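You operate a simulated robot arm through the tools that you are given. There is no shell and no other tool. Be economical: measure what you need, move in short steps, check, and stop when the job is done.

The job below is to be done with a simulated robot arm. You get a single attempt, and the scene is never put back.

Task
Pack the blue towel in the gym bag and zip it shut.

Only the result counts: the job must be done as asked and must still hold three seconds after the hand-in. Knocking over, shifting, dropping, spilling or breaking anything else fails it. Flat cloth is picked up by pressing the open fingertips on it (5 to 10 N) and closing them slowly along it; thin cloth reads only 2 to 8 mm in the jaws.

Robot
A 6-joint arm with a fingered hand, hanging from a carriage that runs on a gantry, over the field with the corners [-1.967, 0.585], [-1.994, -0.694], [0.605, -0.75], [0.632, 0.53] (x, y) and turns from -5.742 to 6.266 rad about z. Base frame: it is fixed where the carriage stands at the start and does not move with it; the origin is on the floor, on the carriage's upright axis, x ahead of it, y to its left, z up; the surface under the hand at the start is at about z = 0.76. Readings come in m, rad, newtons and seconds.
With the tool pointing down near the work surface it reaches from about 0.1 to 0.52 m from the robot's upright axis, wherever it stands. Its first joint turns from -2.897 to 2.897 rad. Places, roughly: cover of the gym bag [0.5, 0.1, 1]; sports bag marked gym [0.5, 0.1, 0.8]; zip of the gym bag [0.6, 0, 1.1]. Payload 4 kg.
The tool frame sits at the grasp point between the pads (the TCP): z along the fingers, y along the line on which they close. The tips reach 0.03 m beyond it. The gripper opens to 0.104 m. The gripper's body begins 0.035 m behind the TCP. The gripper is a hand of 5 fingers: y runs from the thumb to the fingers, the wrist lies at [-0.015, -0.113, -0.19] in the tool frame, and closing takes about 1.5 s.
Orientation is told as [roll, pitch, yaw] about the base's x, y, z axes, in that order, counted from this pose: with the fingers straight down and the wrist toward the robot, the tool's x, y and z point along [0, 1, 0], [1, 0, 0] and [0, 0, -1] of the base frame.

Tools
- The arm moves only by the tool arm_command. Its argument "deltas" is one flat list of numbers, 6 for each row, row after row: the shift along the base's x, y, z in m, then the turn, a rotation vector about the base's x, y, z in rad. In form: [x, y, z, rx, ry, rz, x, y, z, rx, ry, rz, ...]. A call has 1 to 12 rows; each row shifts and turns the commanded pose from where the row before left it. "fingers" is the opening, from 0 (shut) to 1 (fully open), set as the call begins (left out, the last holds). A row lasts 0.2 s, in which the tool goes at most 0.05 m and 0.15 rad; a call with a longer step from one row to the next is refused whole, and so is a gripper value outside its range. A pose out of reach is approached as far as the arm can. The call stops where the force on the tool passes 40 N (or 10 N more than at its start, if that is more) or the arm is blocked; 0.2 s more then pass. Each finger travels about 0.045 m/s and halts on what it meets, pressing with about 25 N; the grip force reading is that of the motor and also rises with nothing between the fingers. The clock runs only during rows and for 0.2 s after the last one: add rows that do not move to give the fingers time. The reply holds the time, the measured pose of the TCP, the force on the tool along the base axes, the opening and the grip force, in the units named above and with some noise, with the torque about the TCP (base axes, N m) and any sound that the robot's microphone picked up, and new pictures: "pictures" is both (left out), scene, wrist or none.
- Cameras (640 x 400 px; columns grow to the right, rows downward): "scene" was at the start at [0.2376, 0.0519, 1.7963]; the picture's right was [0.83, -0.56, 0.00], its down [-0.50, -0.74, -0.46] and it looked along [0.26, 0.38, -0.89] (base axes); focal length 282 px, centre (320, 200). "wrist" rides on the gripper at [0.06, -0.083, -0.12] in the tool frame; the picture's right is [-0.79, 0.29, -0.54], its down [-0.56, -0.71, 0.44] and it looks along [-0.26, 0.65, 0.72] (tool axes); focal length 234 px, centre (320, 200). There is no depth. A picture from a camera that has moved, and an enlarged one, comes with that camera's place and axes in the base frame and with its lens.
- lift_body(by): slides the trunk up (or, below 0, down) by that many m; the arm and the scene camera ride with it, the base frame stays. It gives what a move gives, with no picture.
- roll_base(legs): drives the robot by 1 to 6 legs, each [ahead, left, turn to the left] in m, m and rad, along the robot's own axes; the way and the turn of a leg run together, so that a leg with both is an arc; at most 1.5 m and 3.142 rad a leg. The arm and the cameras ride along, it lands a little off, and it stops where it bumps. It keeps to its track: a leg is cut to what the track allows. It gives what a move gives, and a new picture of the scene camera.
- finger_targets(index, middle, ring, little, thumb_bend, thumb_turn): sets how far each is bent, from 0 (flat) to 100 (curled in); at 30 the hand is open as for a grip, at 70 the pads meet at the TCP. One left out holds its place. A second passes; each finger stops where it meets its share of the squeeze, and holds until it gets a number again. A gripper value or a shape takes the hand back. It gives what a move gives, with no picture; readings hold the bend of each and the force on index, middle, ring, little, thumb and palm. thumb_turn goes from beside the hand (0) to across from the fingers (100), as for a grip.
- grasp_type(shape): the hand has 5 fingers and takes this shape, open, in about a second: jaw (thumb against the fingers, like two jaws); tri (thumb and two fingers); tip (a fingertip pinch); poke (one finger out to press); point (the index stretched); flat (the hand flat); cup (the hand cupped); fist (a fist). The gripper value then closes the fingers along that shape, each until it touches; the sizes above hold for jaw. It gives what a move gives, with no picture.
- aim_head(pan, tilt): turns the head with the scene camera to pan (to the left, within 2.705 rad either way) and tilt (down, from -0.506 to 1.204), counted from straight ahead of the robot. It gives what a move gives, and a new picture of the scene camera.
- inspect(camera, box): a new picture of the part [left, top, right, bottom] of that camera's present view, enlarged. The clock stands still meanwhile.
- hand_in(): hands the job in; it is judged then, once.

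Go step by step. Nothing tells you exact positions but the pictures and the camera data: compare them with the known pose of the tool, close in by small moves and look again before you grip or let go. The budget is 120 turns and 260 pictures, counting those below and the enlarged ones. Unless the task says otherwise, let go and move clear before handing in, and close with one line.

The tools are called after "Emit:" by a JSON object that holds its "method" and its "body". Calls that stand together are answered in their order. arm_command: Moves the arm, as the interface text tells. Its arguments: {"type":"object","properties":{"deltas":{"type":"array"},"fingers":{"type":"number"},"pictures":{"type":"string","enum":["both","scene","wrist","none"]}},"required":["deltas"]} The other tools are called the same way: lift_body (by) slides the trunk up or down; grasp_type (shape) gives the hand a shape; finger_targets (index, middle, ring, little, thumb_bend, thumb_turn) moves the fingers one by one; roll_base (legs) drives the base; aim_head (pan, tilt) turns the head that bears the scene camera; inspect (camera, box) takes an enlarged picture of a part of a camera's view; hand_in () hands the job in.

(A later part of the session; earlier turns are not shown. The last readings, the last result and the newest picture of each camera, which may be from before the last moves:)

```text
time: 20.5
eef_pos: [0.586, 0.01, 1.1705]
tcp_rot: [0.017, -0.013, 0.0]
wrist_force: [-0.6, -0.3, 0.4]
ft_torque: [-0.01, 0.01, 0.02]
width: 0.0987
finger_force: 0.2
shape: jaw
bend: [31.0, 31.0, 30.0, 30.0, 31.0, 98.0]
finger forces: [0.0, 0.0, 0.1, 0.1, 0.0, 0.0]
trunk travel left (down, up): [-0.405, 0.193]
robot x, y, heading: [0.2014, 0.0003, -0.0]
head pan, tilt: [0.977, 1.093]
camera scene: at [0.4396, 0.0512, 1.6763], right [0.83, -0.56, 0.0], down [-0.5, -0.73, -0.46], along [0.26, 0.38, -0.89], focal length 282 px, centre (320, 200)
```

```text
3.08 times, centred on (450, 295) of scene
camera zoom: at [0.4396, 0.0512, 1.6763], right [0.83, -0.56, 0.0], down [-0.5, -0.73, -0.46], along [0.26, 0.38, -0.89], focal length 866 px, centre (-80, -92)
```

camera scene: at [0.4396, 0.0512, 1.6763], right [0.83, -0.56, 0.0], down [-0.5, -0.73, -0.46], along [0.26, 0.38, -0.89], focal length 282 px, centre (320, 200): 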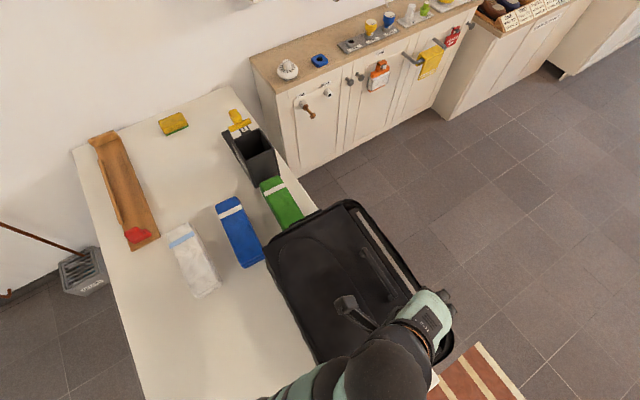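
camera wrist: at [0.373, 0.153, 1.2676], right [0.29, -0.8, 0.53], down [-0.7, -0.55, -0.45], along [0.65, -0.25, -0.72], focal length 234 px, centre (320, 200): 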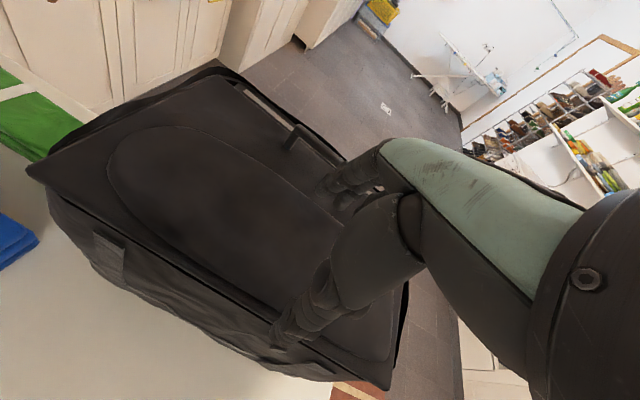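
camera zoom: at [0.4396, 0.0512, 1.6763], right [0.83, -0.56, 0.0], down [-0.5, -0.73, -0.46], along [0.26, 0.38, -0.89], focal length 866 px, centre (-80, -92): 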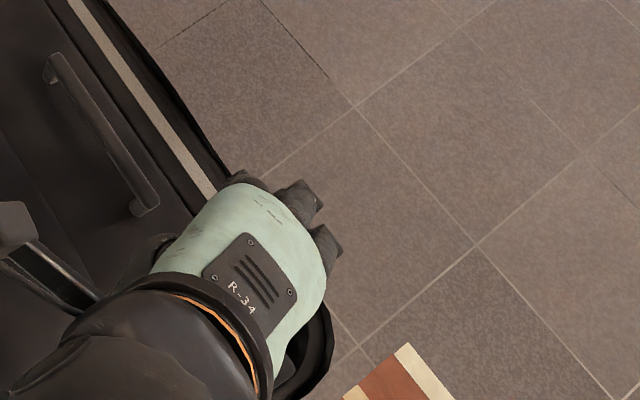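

The handle is at x≈0.623 now, and the slider is hidden by the palm. I'll shift the hand to -y so the wrist camera looks straight at the slider.

Emit:
{"method": "arm_command", "body": {"deltas": [0, -0.04, 0, 0, 0, 0, 0, -0.04, 0, 0, 0, 0, 0, -0.04, 0, 0, 0, 0], "pictures": "scene"}}

Emit:
{"method": "inspect", "body": {"camera": "wrist", "box": [180, 80, 420, 260]}}

```text
time: 21.3
eef_pos: [0.5901, -0.1075, 1.1534]
tcp_rot: [0.015, -0.016, -0.003]
wrist_force: [-0.4, 0.8, -0.4]
ft_torque: [-0.04, 0.03, 0.03]
width: 0.0986
finger_force: 0.0
shape: jaw
bend: [31.0, 31.0, 30.0, 30.0, 31.0, 98.0]
finger forces: [0.0, 0.0, 0.0, 0.1, 0.0, 0.1]
out of reach, approached as far as the arm can: row 1, 2, 3
trunk travel left (down, up): [-0.405, 0.193]
robot x, y, heading: [0.1994, -0.0016, -0.001]
head pan, tilt: [0.977, 1.093]
camera scene: at [0.4396, 0.0513, 1.6763], right [0.83, -0.56, 0.0], down [-0.5, -0.73, -0.46], along [0.26, 0.38, -0.89], focal length 282 px, centre (320, 200)
```

scene: 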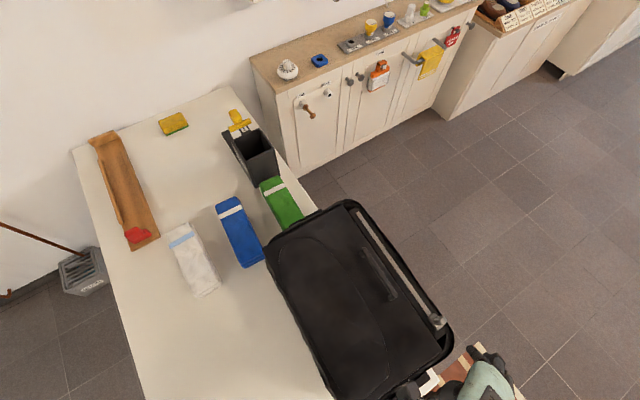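

```text
2.22 times, centred on (300, 170) of wrist
camera zoom: at [0.5056, -0.0494, 1.2724], right [0.28, -0.8, 0.54], down [-0.7, -0.55, -0.45], along [0.66, -0.25, -0.71], focal length 520 px, centre (364, 267)
```

zoom: 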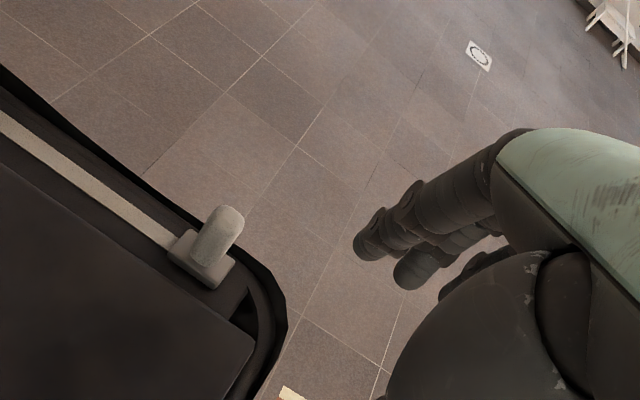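

Now I see the slider: a small block with an upright knob at about [0.652, -0.044], z 1.06–1.10. I'll bring the open hand over it and pinch it along x.

Emit:
{"method": "arm_command", "body": {"deltas": [0.02, 0.021, 0.005, 0, 0, 0, 0.02, 0.021, 0, 0, 0, 0, 0.021, 0.021, 0, 0, 0, 0, 0, 0, -0.02, 0, 0, 0, 0, 0, -0.02, 0, 0, 0], "pictures": "none"}}

Emit:
{"method": "inspect", "body": {"camera": "wrist", "box": [180, 130, 480, 370]}}

Emit:
{"method": "inspect", "body": {"camera": "scene", "box": [360, 240, 500, 370]}}

```text
time: 22.5
eef_pos: [0.6513, -0.0458, 1.1191]
tcp_rot: [0.018, -0.012, -0.002]
wrist_force: [-0.4, 0.3, -0.2]
ft_torque: [0.05, 0.02, 0.01]
width: 0.0987
finger_force: 0.0
shape: jaw
bend: [31.0, 31.0, 30.0, 30.0, 31.0, 98.0]
finger forces: [0.0, 0.1, 0.0, 0.1, 0.0, 0.1]
trunk travel left (down, up): [-0.405, 0.193]
robot x, y, heading: [0.2029, -0.0031, 0.001]
head pan, tilt: [0.977, 1.093]
```

```text
1.67 times, centred on (330, 250) of wrist
camera zoom: at [0.5666, 0.0131, 1.2381], right [0.28, -0.8, 0.53], down [-0.7, -0.55, -0.45], along [0.66, -0.25, -0.71], focal length 390 px, centre (303, 117)
```

zoom: 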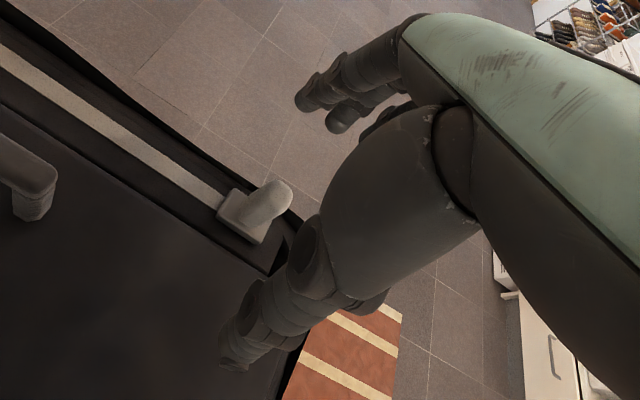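

```text
3.08 times, centred on (430, 305) of scene
camera zoom: at [0.4396, 0.0512, 1.6763], right [0.83, -0.56, 0.0], down [-0.5, -0.73, -0.46], along [0.26, 0.38, -0.89], focal length 866 px, centre (-18, -123)
```

zoom: 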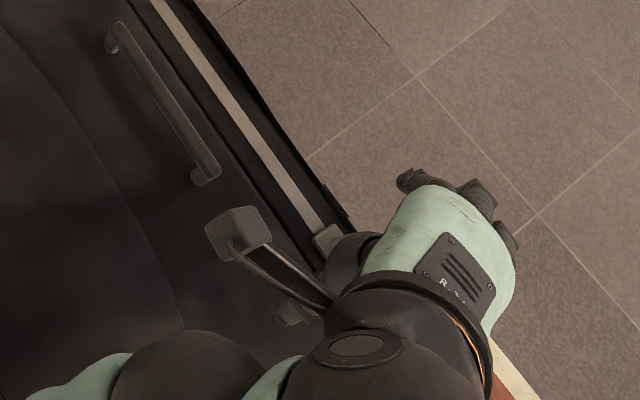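

Knob confirmed at ≈[0.655, -0.04, top 1.10]. Descending around it and closing.

Emit:
{"method": "arm_command", "body": {"deltas": [0.003, 0.005, -0.012, 0, 0, 0, 0, 0, -0.01, 0, 0, 0], "pictures": "none"}}

Emit:
{"method": "arm_command", "body": {"deltas": [0, 0, 0, 0, 0, 0, 0, 0, 0, 0, 0, 0, 0, 0, 0, 0, 0, 0, 0, 0, 0, 0, 0, 0, 0, 0, 0, 0, 0, 0, 0, 0, 0, 0, 0, 0, 0, 0, 0, 0, 0, 0, 0, 0, 0, 0, 0, 0, 0, 0, 0, 0, 0, 0], "fingers": 0, "pictures": "none"}}

Emit:
{"method": "inspect", "body": {"camera": "wrist", "box": [180, 130, 480, 370]}}

```text
time: 23.1
eef_pos: [0.6545, -0.0396, 1.0979]
tcp_rot: [0.018, -0.012, -0.002]
wrist_force: [-0.7, 0.2, -0.2]
ft_torque: [0.0, 0.01, 0.0]
width: 0.0987
finger_force: 0.0
shape: jaw
bend: [31.0, 31.0, 30.0, 30.0, 31.0, 98.0]
finger forces: [0.0, 0.0, 0.0, 0.1, 0.0, 0.0]
trunk travel left (down, up): [-0.405, 0.193]
robot x, y, heading: [0.1967, 0.0036, -0.001]
head pan, tilt: [0.977, 1.093]
```

```text
time: 25.1
eef_pos: [0.6542, -0.039, 1.0972]
tcp_rot: [0.018, -0.011, 0.0]
wrist_force: [-3.6, 1.9, 0.3]
ft_torque: [0.02, 0.07, 0.02]
width: 0.0
finger_force: 24.5
shape: jaw
bend: [70.0, 54.0, 70.0, 67.0, 64.0, 100.0]
finger forces: [0.0, 8.8, 0.0, 0.0, 21.8, 0.0]
trunk travel left (down, up): [-0.405, 0.193]
robot x, y, heading: [0.2019, 0.0009, -0.003]
head pan, tilt: [0.977, 1.093]
```

```text
1.67 times, centred on (330, 250) of wrist
camera zoom: at [0.5695, 0.0192, 1.2163], right [0.28, -0.8, 0.53], down [-0.7, -0.55, -0.45], along [0.65, -0.25, -0.72], focal length 390 px, centre (303, 117)
```

zoom: 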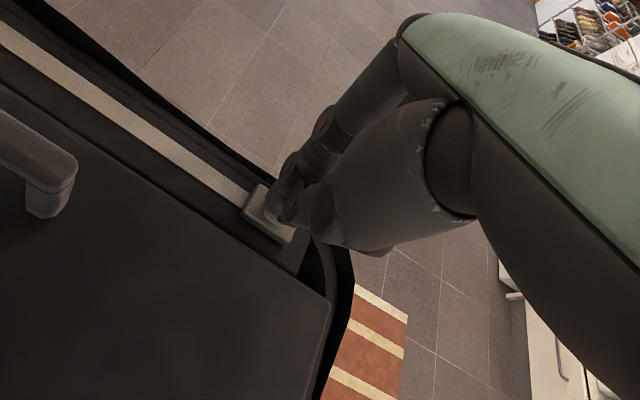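

Thumb and middle finger press the knob from both sides. Test slide +y along the track.

Emit:
{"method": "arm_command", "body": {"deltas": [0, 0.015, 0, 0, 0, 0, 0, 0.015, 0, 0, 0, 0], "pictures": "none"}}

Emit:
{"method": "inspect", "body": {"camera": "wrist", "box": [180, 130, 480, 370]}}

```text
time: 25.7
eef_pos: [0.6556, -0.0108, 1.0966]
tcp_rot: [0.017, -0.013, -0.001]
wrist_force: [1.4, -1.1, 0.3]
ft_torque: [-0.02, -0.07, 0.01]
width: 0.0001
finger_force: 25.2
shape: jaw
bend: [70.0, 53.0, 70.0, 67.0, 65.0, 100.0]
finger forces: [0.0, 10.4, 0.0, 0.0, 19.0, 0.0]
trunk travel left (down, up): [-0.405, 0.193]
robot x, y, heading: [0.2025, -0.0015, -0.005]
head pan, tilt: [0.977, 1.093]
```

```text
1.67 times, centred on (330, 250) of wrist
camera zoom: at [0.5705, 0.0478, 1.2162], right [0.28, -0.8, 0.53], down [-0.7, -0.55, -0.45], along [0.66, -0.25, -0.71], focal length 390 px, centre (303, 117)
```

zoom: 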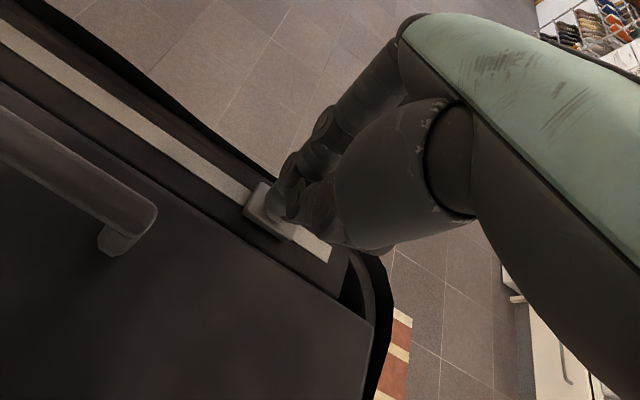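

The slider moves freely along the track (its white strip now shows behind it). Continuing toward the left end.

Emit:
{"method": "arm_command", "body": {"deltas": [0, 0.022, 0, 0, 0, 0, 0, 0.022, 0, 0, 0, 0, 0, 0.022, 0, 0, 0, 0, 0, 0.022, 0, 0, 0, 0, 0, 0.022, 0, 0, 0, 0, 0, 0.022, 0, 0, 0, 0, 0, 0.022, 0, 0, 0, 0, 0, 0.022, 0, 0, 0, 0]}}

```text
time: 27.5
eef_pos: [0.655, 0.1661, 1.0983]
tcp_rot: [0.015, -0.013, 0.001]
wrist_force: [1.7, 0.7, -0.8]
ft_torque: [0.04, -0.04, 0.1]
width: 0.0006
finger_force: 24.8
shape: jaw
bend: [70.0, 52.0, 70.0, 67.0, 66.0, 100.0]
finger forces: [0.0, 9.9, 0.1, 0.0, 18.5, 0.1]
trunk travel left (down, up): [-0.405, 0.193]
robot x, y, heading: [0.1988, 0.0017, -0.003]
head pan, tilt: [0.977, 1.093]
camera scene: at [0.4395, 0.0512, 1.6762], right [0.83, -0.56, 0.0], down [-0.5, -0.73, -0.46], along [0.26, 0.38, -0.89], focal length 282 px, centre (320, 200)
camera wrist: at [0.5702, 0.2251, 1.2175], right [0.28, -0.8, 0.53], down [-0.7, -0.55, -0.45], along [0.66, -0.25, -0.71], focal length 234 px, centre (320, 200)
```

scene: 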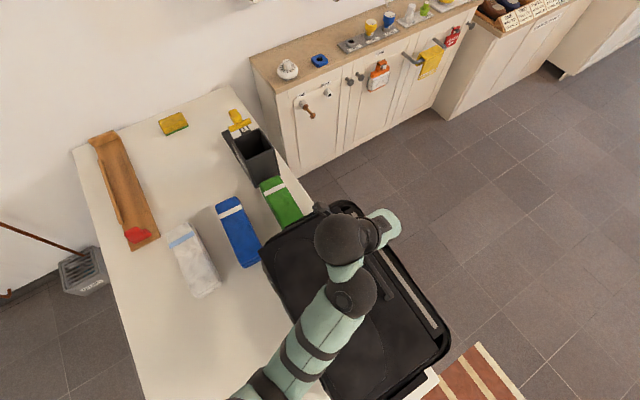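
wrist: 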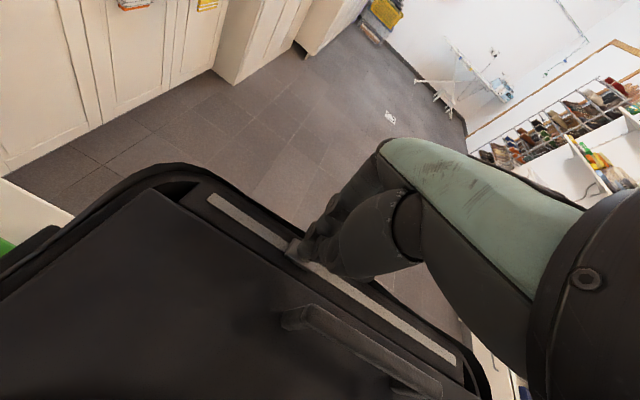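

Still moving well; the strip's left end is near y 0.25. Finishing the unzip in small steps.

Emit:
{"method": "arm_command", "body": {"deltas": [0, 0.015, 0, 0, 0, 0, 0, 0.015, 0, 0, 0, 0, 0, 0.012, 0, 0, 0, 0, 0, 0.01, 0, 0, 0, 0, 0, 0.008, 0, 0, 0, 0, 0, 0.008, 0, 0, 0, 0]}}

Emit:
{"method": "inspect", "body": {"camera": "wrist", "box": [180, 130, 480, 370]}}

```text
time: 28.9
eef_pos: [0.6548, 0.233, 1.0972]
tcp_rot: [0.018, -0.013, 0.001]
wrist_force: [-0.6, -0.7, -0.2]
ft_torque: [-0.01, -0.04, 0.03]
width: 0.0003
finger_force: 24.8
shape: jaw
bend: [70.0, 52.0, 70.0, 67.0, 66.0, 100.0]
finger forces: [0.0, 10.1, 0.0, 0.1, 20.1, 0.0]
trunk travel left (down, up): [-0.405, 0.193]
robot x, y, heading: [0.2024, 0.0045, -0.002]
head pan, tilt: [0.977, 1.093]
camera scene: at [0.4395, 0.0512, 1.6763], right [0.83, -0.56, 0.0], down [-0.5, -0.73, -0.46], along [0.26, 0.38, -0.89], focal length 282 px, centre (320, 200)
camera wrist: at [0.5702, 0.2914, 1.2167], right [0.28, -0.8, 0.53], down [-0.7, -0.55, -0.45], along [0.66, -0.24, -0.71], focal length 234 px, centre (320, 200)
```

scene: 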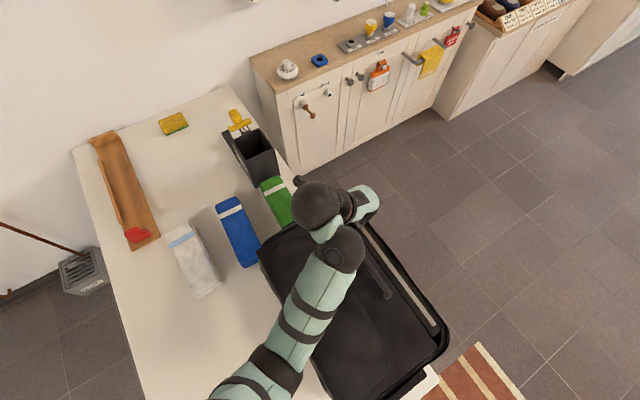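
wrist: 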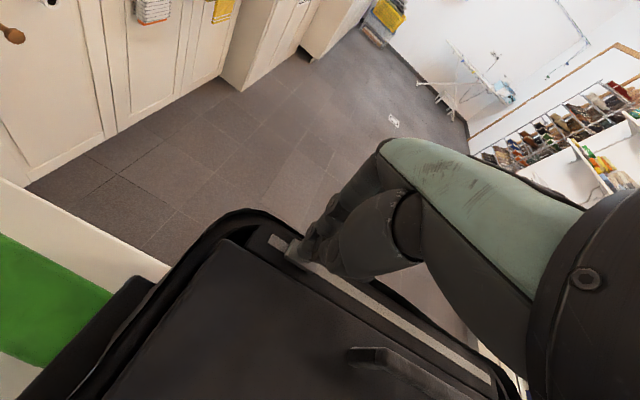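

```text
1.67 times, centred on (330, 250) of wrist
camera zoom: at [0.5702, 0.2914, 1.2167], right [0.28, -0.8, 0.53], down [-0.7, -0.55, -0.45], along [0.66, -0.24, -0.71], focal length 390 px, centre (303, 117)
```

zoom: 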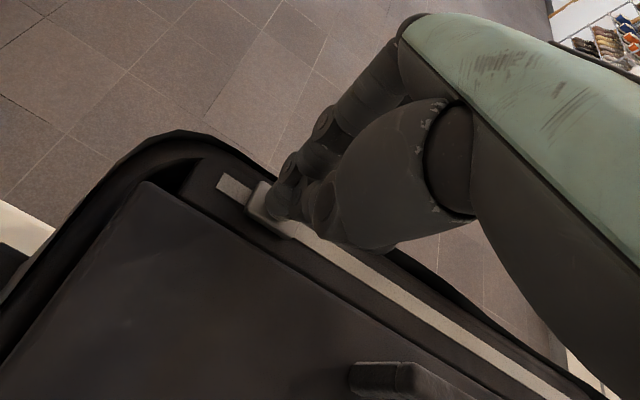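

About 2 cm of strip remains; go on till the stop.

Emit:
{"method": "arm_command", "body": {"deltas": [0, 0.006, 0, 0, 0, 0, 0, 0.006, 0, 0, 0, 0, 0, 0.006, 0, 0, 0, 0, 0, 0.004, 0, 0, 0, 0], "pictures": "none"}}

Emit:
{"method": "inspect", "body": {"camera": "wrist", "box": [180, 130, 480, 370]}}

```text
time: 29.9
eef_pos: [0.6541, 0.2575, 1.0983]
tcp_rot: [0.015, -0.012, 0.0]
wrist_force: [-0.1, -4.4, -0.6]
ft_torque: [-0.12, -0.07, 0.01]
width: 0.0004
finger_force: 25.2
shape: jaw
bend: [70.0, 52.0, 70.0, 67.0, 66.0, 100.0]
finger forces: [0.0, 11.0, 0.0, 0.0, 19.3, 0.1]
trunk travel left (down, up): [-0.405, 0.193]
robot x, y, heading: [0.2009, -0.0028, -0.003]
head pan, tilt: [0.977, 1.093]
```

```text
1.67 times, centred on (330, 250) of wrist
camera zoom: at [0.5702, 0.3146, 1.2166], right [0.28, -0.8, 0.53], down [-0.7, -0.55, -0.45], along [0.66, -0.25, -0.71], focal length 390 px, centre (303, 117)
```

zoom: 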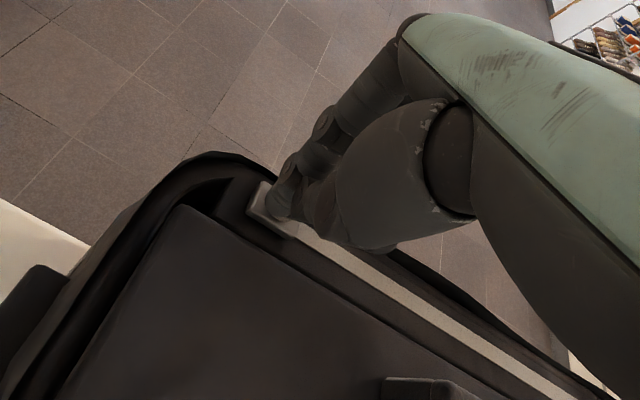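

Slider is at the end of its track, so the zip is open. Releasing and rising, then over to the handle.

Emit:
{"method": "arm_command", "body": {"deltas": [0, -0.003, 0, 0, 0, 0, 0, 0, 0, 0, 0, 0, 0, 0, 0, 0, 0, 0, 0, 0, 0, 0, 0, 0, 0, 0, 0, 0, 0, 0, 0, 0, 0, 0, 0, 0, 0, 0, 0, 0, 0, 0, 0, 0, 0, 0, 0, 0], "fingers": 1, "pictures": "none"}}

Emit:
{"method": "arm_command", "body": {"deltas": [0, 0, 0.03, 0, 0, 0, 0, 0, 0.03, 0, 0, 0, -0.015, -0.03, 0.02, 0, 0, 0, -0.015, -0.04, 0, 0, 0, 0, -0.01, -0.04, 0, 0, 0, 0, 0, -0.04, 0, 0, 0, 0]}}

```text
time: 31.7
eef_pos: [0.6545, 0.2544, 1.098]
tcp_rot: [0.015, -0.013, 0.001]
wrist_force: [-0.3, 0.0, -0.1]
ft_torque: [0.01, 0.01, 0.02]
width: 0.1038
finger_force: 0.0
shape: jaw
bend: [30.0, 30.0, 30.0, 30.0, 30.0, 97.0]
finger forces: [0.0, 0.0, 0.1, 0.0, 0.0, 0.0]
trunk travel left (down, up): [-0.405, 0.193]
robot x, y, heading: [0.2024, 0.0018, -0.002]
head pan, tilt: [0.977, 1.093]
```

```text
time: 33.1
eef_pos: [0.6185, 0.103, 1.1675]
tcp_rot: [0.015, -0.012, 0.0]
wrist_force: [0.3, 0.0, -1.2]
ft_torque: [0.01, 0.0, -0.03]
width: 0.1038
finger_force: 0.1
shape: jaw
bend: [30.0, 30.0, 30.0, 30.0, 30.0, 97.0]
finger forces: [0.0, 0.1, 0.0, 0.0, 0.0, 0.1]
out of reach, approached as far as the arm can: row 3, 4
trunk travel left (down, up): [-0.405, 0.193]
robot x, y, heading: [0.2007, 0.0004, -0.002]
head pan, tilt: [0.977, 1.093]
camera scene: at [0.4396, 0.0513, 1.6763], right [0.83, -0.56, 0.0], down [-0.5, -0.73, -0.46], along [0.26, 0.38, -0.89], focal length 282 px, centre (320, 200)
camera wrist: at [0.5336, 0.1617, 1.2859], right [0.28, -0.8, 0.53], down [-0.7, -0.55, -0.45], along [0.66, -0.25, -0.71], focal length 234 px, centre (320, 200)
```

scene: 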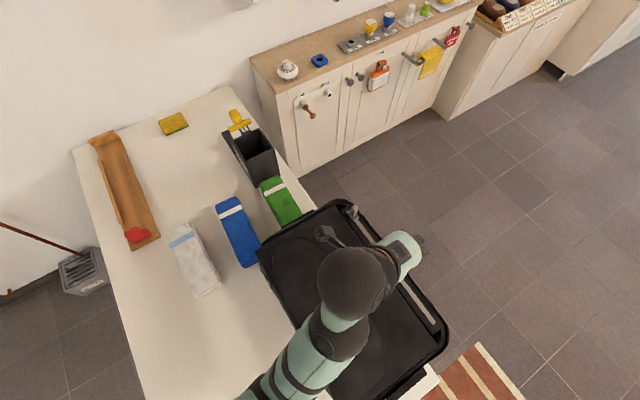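
wrist: 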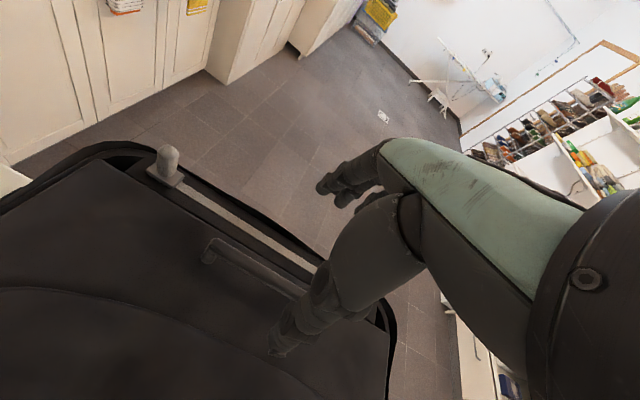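

The handle is at x≈0.618, y≈0.05–0.165, z≈1.08. I'll set a medium opening and descend on it.

Emit:
{"method": "arm_command", "body": {"deltas": [-0.006, 0.003, -0.02, 0, 0, 0, 0, 0, -0.02, 0, 0, 0, 0, 0, -0.015, 0, 0, 0, 0, 0, 0, 0, 0, 0], "fingers": 0.7, "pictures": "none"}}

Emit:
{"method": "inspect", "body": {"camera": "wrist", "box": [200, 160, 440, 350]}}

```text
time: 34.1
eef_pos: [0.6139, 0.1058, 1.1141]
tcp_rot: [0.016, -0.012, 0.0]
wrist_force: [-0.4, -0.2, -0.3]
ft_torque: [0.02, 0.02, -0.01]
width: 0.0731
finger_force: 0.0
shape: jaw
bend: [27.0, 37.0, 34.0, 31.0, 58.0, 99.0]
finger forces: [0.0, 0.1, 0.0, 0.1, 0.1, 0.1]
trunk travel left (down, up): [-0.405, 0.193]
robot x, y, heading: [0.2026, 0.0007, -0.002]
head pan, tilt: [0.977, 1.093]
```

```text
2.11 times, centred on (320, 255) of wrist
camera zoom: at [0.5278, 0.1638, 1.2331], right [0.28, -0.8, 0.53], down [-0.7, -0.55, -0.45], along [0.66, -0.25, -0.71], focal length 493 px, centre (320, 84)
```

zoom: 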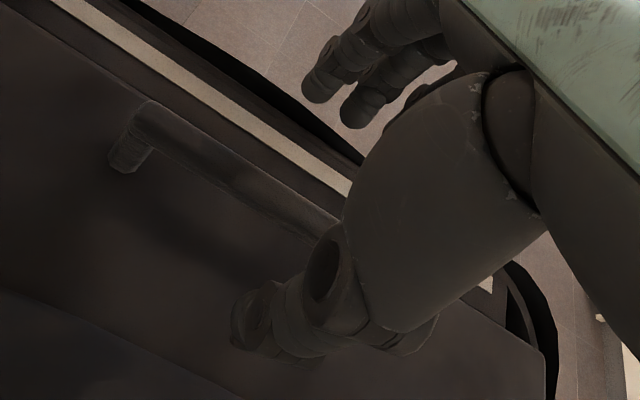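

Straddling well. Lowering the last stretch.

Emit:
{"method": "arm_command", "body": {"deltas": [-0.003, 0, -0.01, 0, 0, 0, 0, 0, -0.01, 0, 0, 0, 0, 0, -0.008, 0, 0, 0], "pictures": "none"}}

Emit:
{"method": "arm_command", "body": {"deltas": [0, 0, 0, 0, 0, 0, 0, 0, 0, 0, 0, 0, 0, 0, 0, 0, 0, 0, 0, 0, 0, 0, 0, 0, 0, 0, 0, 0, 0, 0, 0, 0, 0, 0, 0, 0, 0, 0, 0, 0, 0, 0], "fingers": 0, "pictures": "none"}}

Emit:
{"method": "inspect", "body": {"camera": "wrist", "box": [200, 160, 440, 350]}}

```text
time: 34.9
eef_pos: [0.6093, 0.1044, 1.0868]
tcp_rot: [0.015, -0.011, 0.0]
wrist_force: [0.0, -0.1, 0.3]
ft_torque: [-0.03, -0.01, -0.03]
width: 0.0732
finger_force: 0.1
shape: jaw
bend: [27.0, 37.0, 34.0, 31.0, 58.0, 99.0]
finger forces: [0.1, 0.1, 0.0, 0.1, 0.0, 0.0]
trunk travel left (down, up): [-0.405, 0.193]
robot x, y, heading: [0.2046, -0.0018, -0.005]
head pan, tilt: [0.977, 1.093]
```

```text
time: 36.5
eef_pos: [0.6078, 0.105, 1.087]
tcp_rot: [0.017, -0.01, 0.0]
wrist_force: [-3.4, 0.0, -1.1]
ft_torque: [-0.07, 0.06, 0.14]
width: 0.0018
finger_force: 24.6
shape: jaw
bend: [71.0, 70.0, 70.0, 70.0, 73.0, 100.0]
finger forces: [10.4, 0.0, 1.9, 2.3, 21.6, 0.0]
trunk travel left (down, up): [-0.405, 0.193]
robot x, y, heading: [0.2012, 0.0005, -0.002]
head pan, tilt: [0.977, 1.093]
```

```text
2.11 times, centred on (320, 255) of wrist
camera zoom: at [0.5244, 0.1631, 1.2054], right [0.28, -0.8, 0.53], down [-0.7, -0.55, -0.45], along [0.65, -0.25, -0.72], focal length 493 px, centre (320, 84)
```

zoom: 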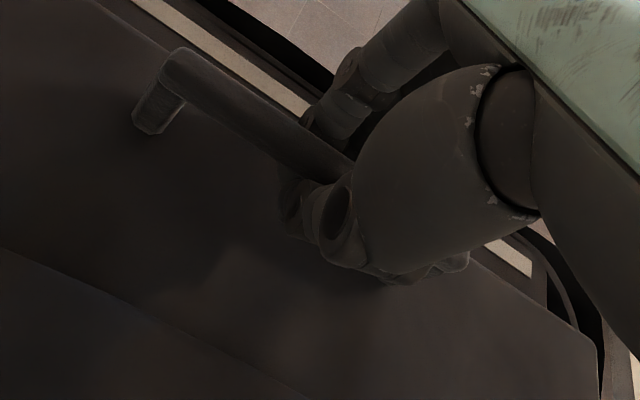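

The fingers and thumb have closed around the bar. Now a cautious small lift to check the cover opens.

Emit:
{"method": "arm_command", "body": {"deltas": [-0.006, 0, 0.019, 0, -0.1, 0, -0.007, 0, 0.018, 0, -0.1, 0]}}

```text
time: 37.1
eef_pos: [0.5968, 0.1066, 1.1241]
tcp_rot: [0.017, -0.211, -0.001]
wrist_force: [-3.0, -2.6, 0.5]
ft_torque: [-0.11, 0.06, 0.11]
width: 0.0016
finger_force: 24.8
shape: jaw
bend: [71.0, 70.0, 70.0, 70.0, 74.0, 100.0]
finger forces: [10.1, 0.1, 1.7, 2.1, 21.6, 0.0]
trunk travel left (down, up): [-0.405, 0.193]
robot x, y, heading: [0.2022, 0.0005, -0.001]
head pan, tilt: [0.977, 1.093]
camera scene: at [0.4393, 0.051, 1.6761], right [0.83, -0.56, 0.0], down [-0.5, -0.73, -0.46], along [0.26, 0.38, -0.89], focal length 282 px, centre (320, 200)
camera wrist: at [0.4903, 0.1646, 1.2234], right [0.17, -0.8, 0.58], down [-0.6, -0.55, -0.58], along [0.78, -0.25, -0.57], focal length 234 px, centre (320, 200)
```

scene: 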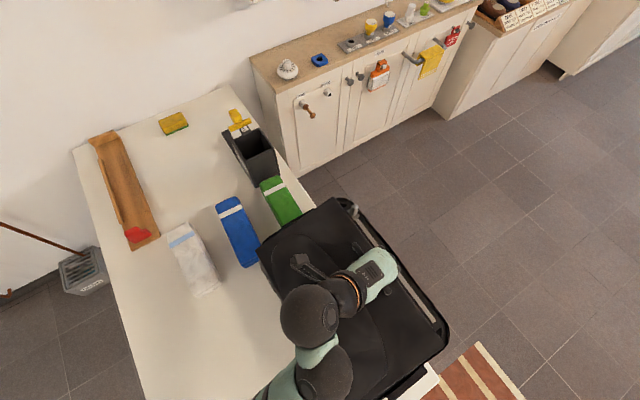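
wrist: 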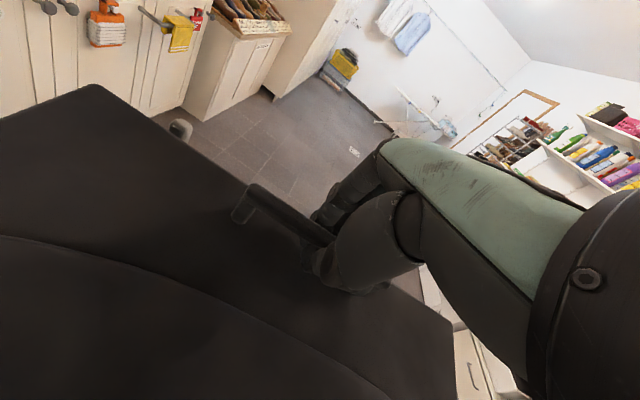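

The cover comes up freely, the rim and zip stay. Continuing along the arc.

Emit:
{"method": "arm_command", "body": {"deltas": [-0.01, 0, 0.017, 0, -0.1, 0, -0.011, 0, 0.017, 0, -0.1, 0, -0.013, 0, 0.015, 0, -0.1, 0, -0.014, 0, 0.014, 0, -0.1, 0]}}

```text
time: 38.1
eef_pos: [0.6308, 0.1423, 1.2359]
tcp_rot: [0.014, -0.591, -0.001]
wrist_force: [-0.7, 0.6, -0.7]
ft_torque: [-0.05, -0.03, 0.0]
width: 0.0018
finger_force: 25.2
shape: jaw
bend: [71.0, 70.0, 70.0, 70.0, 75.0, 100.0]
finger forces: [1.6, 0.0, 0.7, 2.0, 19.5, 0.0]
out of reach, approached as far as the arm can: row 2, 3, 4
trunk travel left (down, up): [-0.405, 0.193]
robot x, y, heading: [0.1997, -0.0014, -0.003]
head pan, tilt: [0.977, 1.093]
camera scene: at [0.4394, 0.0511, 1.6762], right [0.83, -0.56, 0.0], down [-0.5, -0.73, -0.46], along [0.26, 0.38, -0.89], focal length 282 px, centre (320, 200)
camera wrist: at [0.4947, 0.2005, 1.2893], right [-0.05, -0.8, 0.6], down [-0.34, -0.55, -0.76], along [0.94, -0.25, -0.24], focal length 234 px, centre (320, 200)
```

scene: 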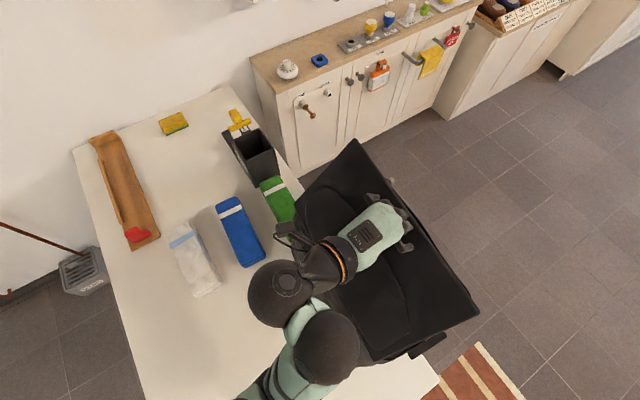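
wrist: 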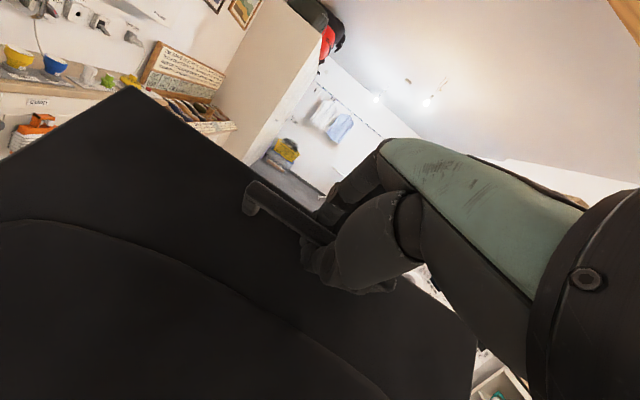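

The arm ran out of reach and drifted outward, carrying the cover. Let me look closely before correcting.

Emit:
{"method": "inspect", "body": {"camera": "scene", "box": [230, 130, 500, 400]}}

Emit:
{"method": "aim_head", "body": {"pan": 0.5, "tilt": 1.2}}

```text
1.48 times, centred on (365, 265) of scene
camera zoom: at [0.4394, 0.0511, 1.6762], right [0.83, -0.56, 0.0], down [-0.5, -0.73, -0.46], along [0.26, 0.38, -0.89], focal length 417 px, centre (253, 104)
```

zoom: 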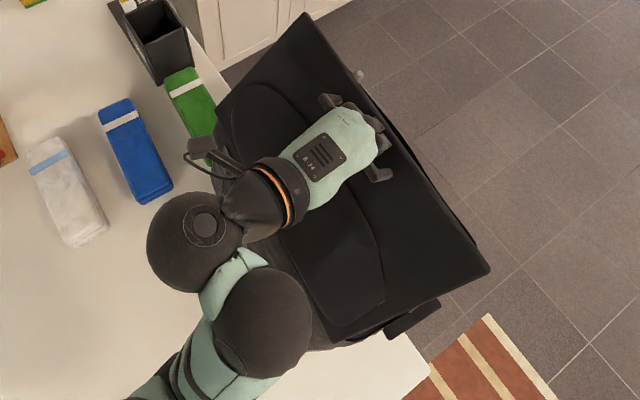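

```text
time: 39.0
eef_pos: [0.6312, 0.1416, 1.2344]
tcp_rot: [0.014, -0.589, 0.0]
wrist_force: [-1.1, 1.5, -0.6]
ft_torque: [-0.08, 0.01, 0.04]
width: 0.0022
finger_force: 25.8
shape: jaw
bend: [71.0, 70.0, 70.0, 70.0, 75.0, 100.0]
finger forces: [1.6, 0.0, 1.0, 1.8, 19.3, 0.0]
trunk travel left (down, up): [-0.405, 0.193]
robot x, y, heading: [0.2014, 0.0021, 0.002]
head pan, tilt: [0.499, 1.201]
camera scene: at [0.453, 0.0254, 1.6699], right [0.48, -0.88, 0.0], down [-0.82, -0.45, -0.36], along [0.32, 0.17, -0.93], focal length 282 px, centre (320, 200)
```

scene: 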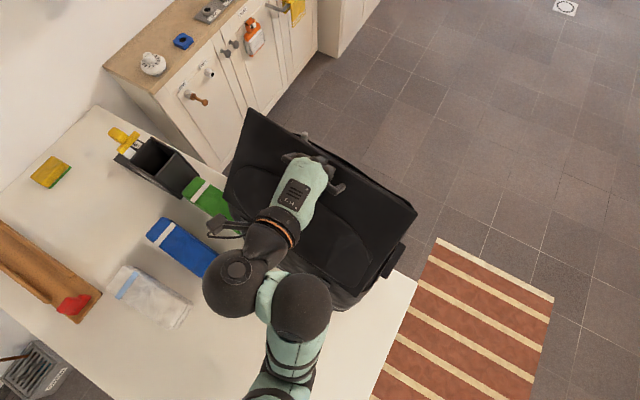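

The bag has been dragged outward toward the table edge (its side handle moved ~0.1 m in x), so I must bring it back. I'll drive the carriage back in small legs, keeping the hand pose, which swings the cover further open and pulls the bag inward.

Emit:
{"method": "roll_base", "body": {"legs": [[-0.05, 0, 0]]}}

```text
time: 40.0
eef_pos: [0.5806, 0.1425, 1.2361]
tcp_rot: [0.015, -0.588, 0.002]
wrist_force: [-0.2, 3.1, -2.6]
ft_torque: [-0.09, 0.02, 0.01]
width: 0.0018
finger_force: 25.0
shape: jaw
bend: [71.0, 70.0, 70.0, 70.0, 75.0, 100.0]
finger forces: [2.3, 0.0, 0.7, 2.9, 20.3, 0.0]
trunk travel left (down, up): [-0.405, 0.193]
robot x, y, heading: [0.1511, -0.0008, 0.0]
head pan, tilt: [0.499, 1.201]
camera scene: at [0.4029, 0.0258, 1.6699], right [0.48, -0.88, 0.0], down [-0.82, -0.45, -0.36], along [0.32, 0.17, -0.93], focal length 282 px, centre (320, 200)
```

scene: 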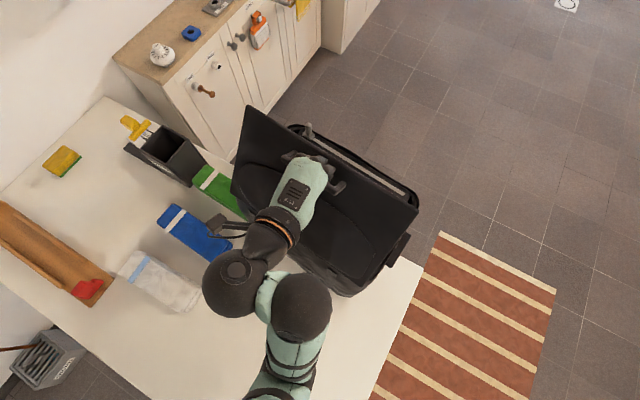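

The cover swings open further and the bag remains on the table. Continue back.

Emit:
{"method": "roll_base", "body": {"legs": [[-0.05, 0, 0]]}}

```text
time: 40.9
eef_pos: [0.5315, 0.1431, 1.2364]
tcp_rot: [0.017, -0.59, 0.001]
wrist_force: [-0.4, 1.7, -2.5]
ft_torque: [-0.15, -0.04, 0.04]
width: 0.0016
finger_force: 25.2
shape: jaw
bend: [71.0, 70.0, 70.0, 71.0, 75.0, 100.0]
finger forces: [1.9, 0.0, 0.6, 3.5, 2.9, 0.0]
trunk travel left (down, up): [-0.405, 0.193]
robot x, y, heading: [0.1023, -0.0004, -0.002]
head pan, tilt: [0.499, 1.201]
camera scene: at [0.3534, 0.0258, 1.6699], right [0.48, -0.88, 0.0], down [-0.82, -0.45, -0.36], along [0.32, 0.17, -0.93], focal length 282 px, centre (320, 200)
```

scene: 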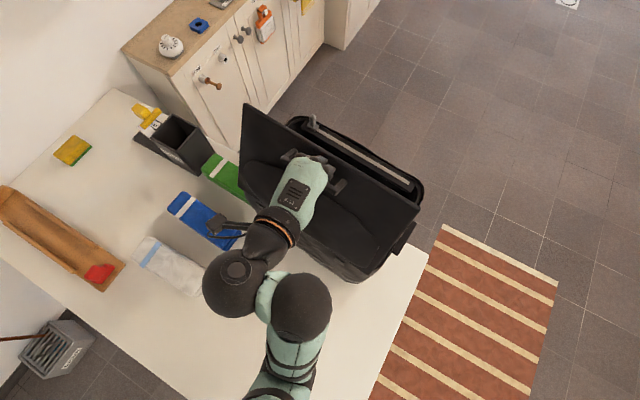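

Continue back once more; the cover is nearing vertical.

Emit:
{"method": "roll_base", "body": {"legs": [[-0.05, 0, 0]]}}

Emit:
{"method": "inspect", "body": {"camera": "wrist", "box": [0, 0, 640, 400]}}

```text
time: 41.8
eef_pos: [0.4827, 0.1429, 1.2367]
tcp_rot: [0.018, -0.59, 0.001]
wrist_force: [1.2, 4.4, 8.1]
ft_torque: [-0.27, -0.13, 0.03]
width: 0.0016
finger_force: 24.8
shape: jaw
bend: [71.0, 70.0, 70.0, 72.0, 76.0, 100.0]
finger forces: [2.3, 0.0, 1.6, 5.4, 1.6, 0.0]
trunk travel left (down, up): [-0.405, 0.193]
robot x, y, heading: [0.0584, -0.0003, 0.004]
head pan, tilt: [0.499, 1.201]
camera scene: at [0.3053, 0.0262, 1.6701], right [0.48, -0.88, 0.0], down [-0.82, -0.45, -0.36], along [0.32, 0.17, -0.93], focal length 282 px, centre (320, 200)
```

scene: 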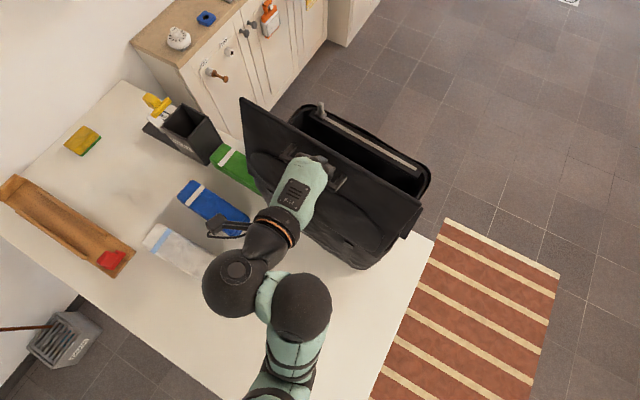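

```text
1.00 times, centred on (320, 200) of wrist (not enlarged: the box is as wide or as high as the picture)
camera zoom: at [0.3472, 0.2016, 1.2897], right [-0.05, -0.8, 0.6], down [-0.34, -0.55, -0.76], along [0.94, -0.24, -0.24], focal length 234 px, centre (320, 200)
```

zoom: 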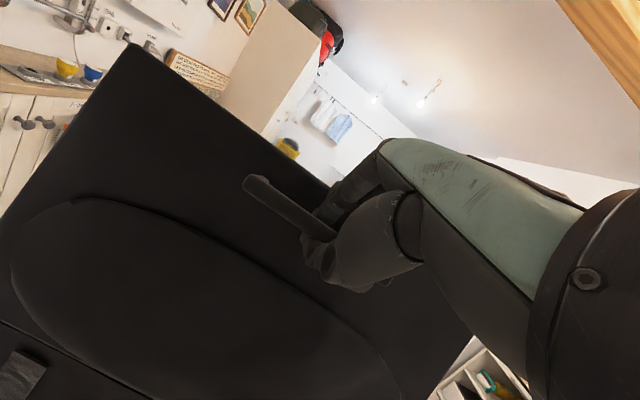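

The bag now stays put and the cover is close to vertical. A bit further back, lowering slightly to follow the arc.

Emit:
{"method": "roll_base", "body": {"legs": [[-0.05, 0, 0]]}}

Emit:
{"method": "lift_body", "body": {"by": -0.015}}

Emit:
{"method": "roll_base", "body": {"legs": [[-0.03, 0, 0]]}}

```text
time: 42.7
eef_pos: [0.4321, 0.1427, 1.236]
tcp_rot: [0.017, -0.589, 0.002]
wrist_force: [0.6, -1.0, -5.2]
ft_torque: [-0.18, -0.13, 0.0]
width: 0.0011
finger_force: 25.2
shape: jaw
bend: [71.0, 70.0, 70.0, 71.0, 75.0, 100.0]
finger forces: [0.7, 0.0, 2.3, 4.2, 0.0, 0.0]
trunk travel left (down, up): [-0.405, 0.193]
robot x, y, heading: [0.0029, -0.0019, 0.003]
head pan, tilt: [0.499, 1.201]
camera scene: at [0.2544, 0.0257, 1.6698], right [0.48, -0.88, 0.0], down [-0.82, -0.45, -0.36], along [0.32, 0.17, -0.93], focal length 282 px, centre (320, 200)
```

scene: 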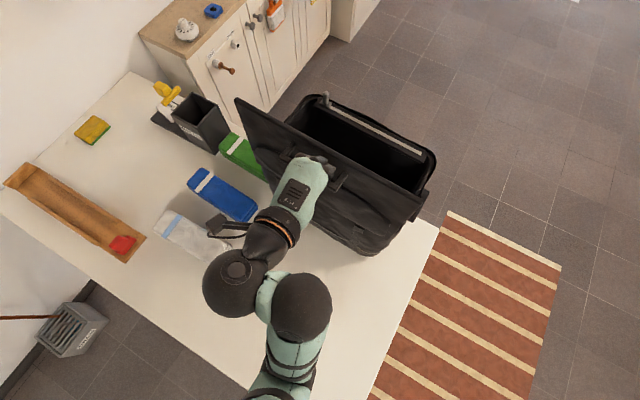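

```text
time: 43.3
eef_pos: [0.4326, 0.1436, 1.2292]
tcp_rot: [0.018, -0.609, -0.001]
wrist_force: [-1.4, 0.8, 18.5]
ft_torque: [-0.83, -0.61, -0.34]
width: 0.0013
finger_force: 24.7
shape: jaw
bend: [71.0, 70.0, 70.0, 70.0, 76.0, 100.0]
finger forces: [5.0, 0.0, 3.0, 21.0, 0.1, 0.0]
trunk travel left (down, up): [-0.391, 0.207]
robot x, y, heading: [0.0052, -0.0041, 0.0]
head pan, tilt: [0.499, 1.201]
stopped: the force on the tool passed its limit at 45 N (the readings are from after the stop); the commanded pose is now the measured one
```

```text
time: 44.1
eef_pos: [0.4029, 0.1439, 1.2275]
tcp_rot: [0.02, -0.6, -0.002]
wrist_force: [0.6, 2.4, 5.2]
ft_torque: [-0.98, -0.65, -0.05]
width: 0.0014
finger_force: 25.0
shape: jaw
bend: [71.0, 70.0, 70.0, 68.0, 76.0, 100.0]
finger forces: [4.0, 0.5, 5.6, 27.8, 0.0, 0.0]
trunk travel left (down, up): [-0.391, 0.207]
robot x, y, heading: [-0.0226, -0.0016, 0.004]
head pan, tilt: [0.499, 1.201]
camera scene: at [0.2243, 0.026, 1.6562], right [0.48, -0.88, 0.0], down [-0.82, -0.45, -0.36], along [0.32, 0.17, -0.93], focal length 282 px, centre (320, 200)
```

scene: 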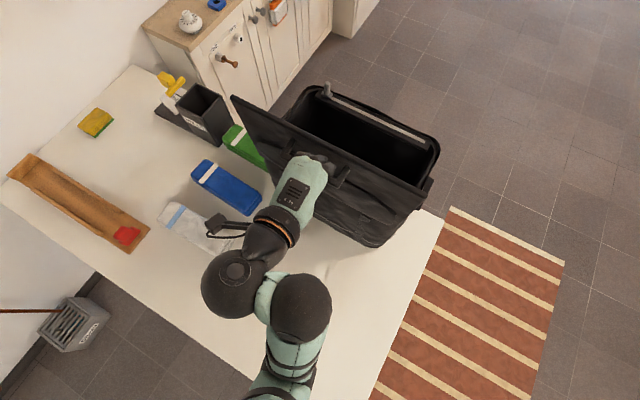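

The bag has slid back a few cm too, as wanted, and the cover is about vertical or slightly past. Pull back a little more.

Emit:
{"method": "roll_base", "body": {"legs": [[-0.05, 0, 0]]}}

Emit:
{"method": "inspect", "body": {"camera": "scene", "box": [210, 70, 460, 260]}}

```text
time: 45.1
eef_pos: [0.3533, 0.1423, 1.227]
tcp_rot: [0.02, -0.599, 0.0]
wrist_force: [0.3, -1.2, -0.1]
ft_torque: [-0.44, -0.29, 0.14]
width: 0.0014
finger_force: 24.8
shape: jaw
bend: [71.0, 70.0, 70.0, 65.0, 76.0, 100.0]
finger forces: [1.1, 0.2, 5.6, 8.8, 0.0, 0.0]
trunk travel left (down, up): [-0.391, 0.207]
robot x, y, heading: [-0.0767, 0.0017, -0.002]
head pan, tilt: [0.499, 1.201]
camera scene: at [0.1753, 0.0255, 1.6562], right [0.48, -0.88, 0.0], down [-0.82, -0.45, -0.36], along [0.32, 0.17, -0.93], focal length 282 px, centre (320, 200)
```

scene: 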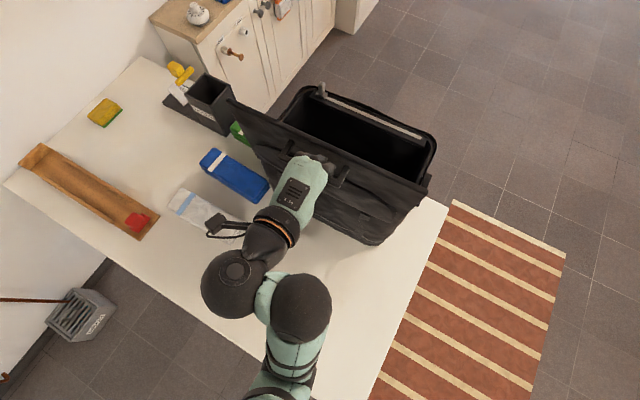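

```text
2.11 times, centred on (335, 165) of scene
camera zoom: at [0.1753, 0.0255, 1.6562], right [0.48, -0.88, 0.0], down [-0.82, -0.45, -0.36], along [0.32, 0.17, -0.93], focal length 593 px, centre (288, 274)
```

zoom: 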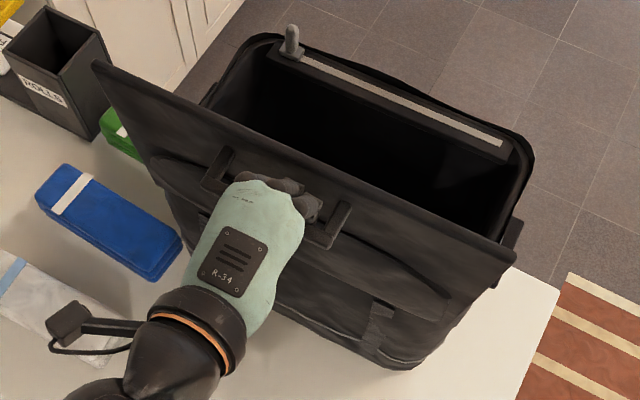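

The bag is back at about its old distance from the edge, and the cover stands open. I'll loosen the fingers a bit to see whether the cover stays up.

Emit:
{"method": "arm_command", "body": {"deltas": [0, 0, 0, 0, 0, 0, 0, 0, 0, 0, 0, 0, 0, 0, 0, 0, 0, 0, 0, 0, 0, 0, 0, 0, 0, 0, 0, 0, 0, 0], "fingers": 0.6}}

Emit:
{"method": "inspect", "body": {"camera": "scene", "box": [210, 70, 460, 260]}}

```text
time: 46.3
eef_pos: [0.3518, 0.1426, 1.2274]
tcp_rot: [0.018, -0.601, 0.0]
wrist_force: [0.0, 0.4, 0.8]
ft_torque: [-0.05, -0.03, 0.01]
width: 0.0614
finger_force: 0.0
shape: jaw
bend: [73.0, 42.0, 38.0, 48.0, 65.0, 99.0]
finger forces: [0.0, 1.4, 0.1, 1.1, 0.1, 0.0]
trunk travel left (down, up): [-0.391, 0.207]
robot x, y, heading: [-0.0755, -0.0007, 0.003]
head pan, tilt: [0.499, 1.201]
camera scene: at [0.1752, 0.0256, 1.6561], right [0.48, -0.88, 0.0], down [-0.82, -0.45, -0.36], along [0.32, 0.17, -0.93], focal length 282 px, centre (320, 200)
camera wrist: at [0.2165, 0.2006, 1.2786], right [-0.06, -0.8, 0.6], down [-0.33, -0.55, -0.77], along [0.94, -0.24, -0.23], focal length 234 px, centre (320, 200)
```

scene: 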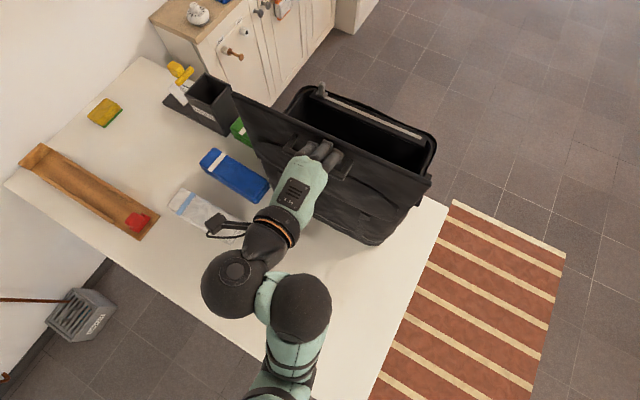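
wrist: 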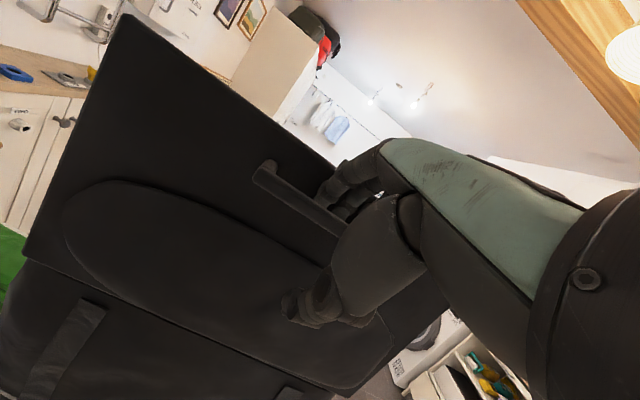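

```text
2.11 times, centred on (335, 165) of scene
camera zoom: at [0.1752, 0.0256, 1.6561], right [0.48, -0.88, 0.0], down [-0.82, -0.45, -0.36], along [0.32, 0.17, -0.93], focal length 593 px, centre (288, 274)
```

zoom: 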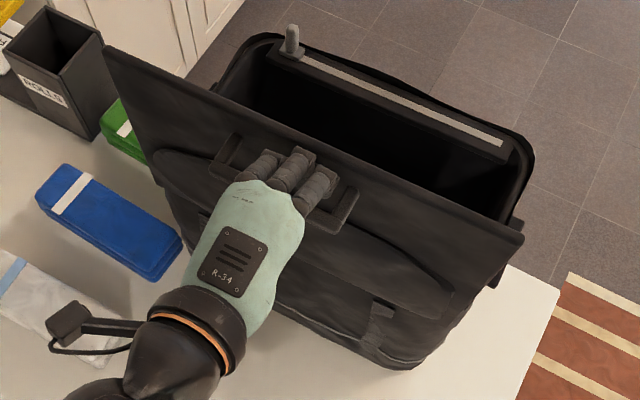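

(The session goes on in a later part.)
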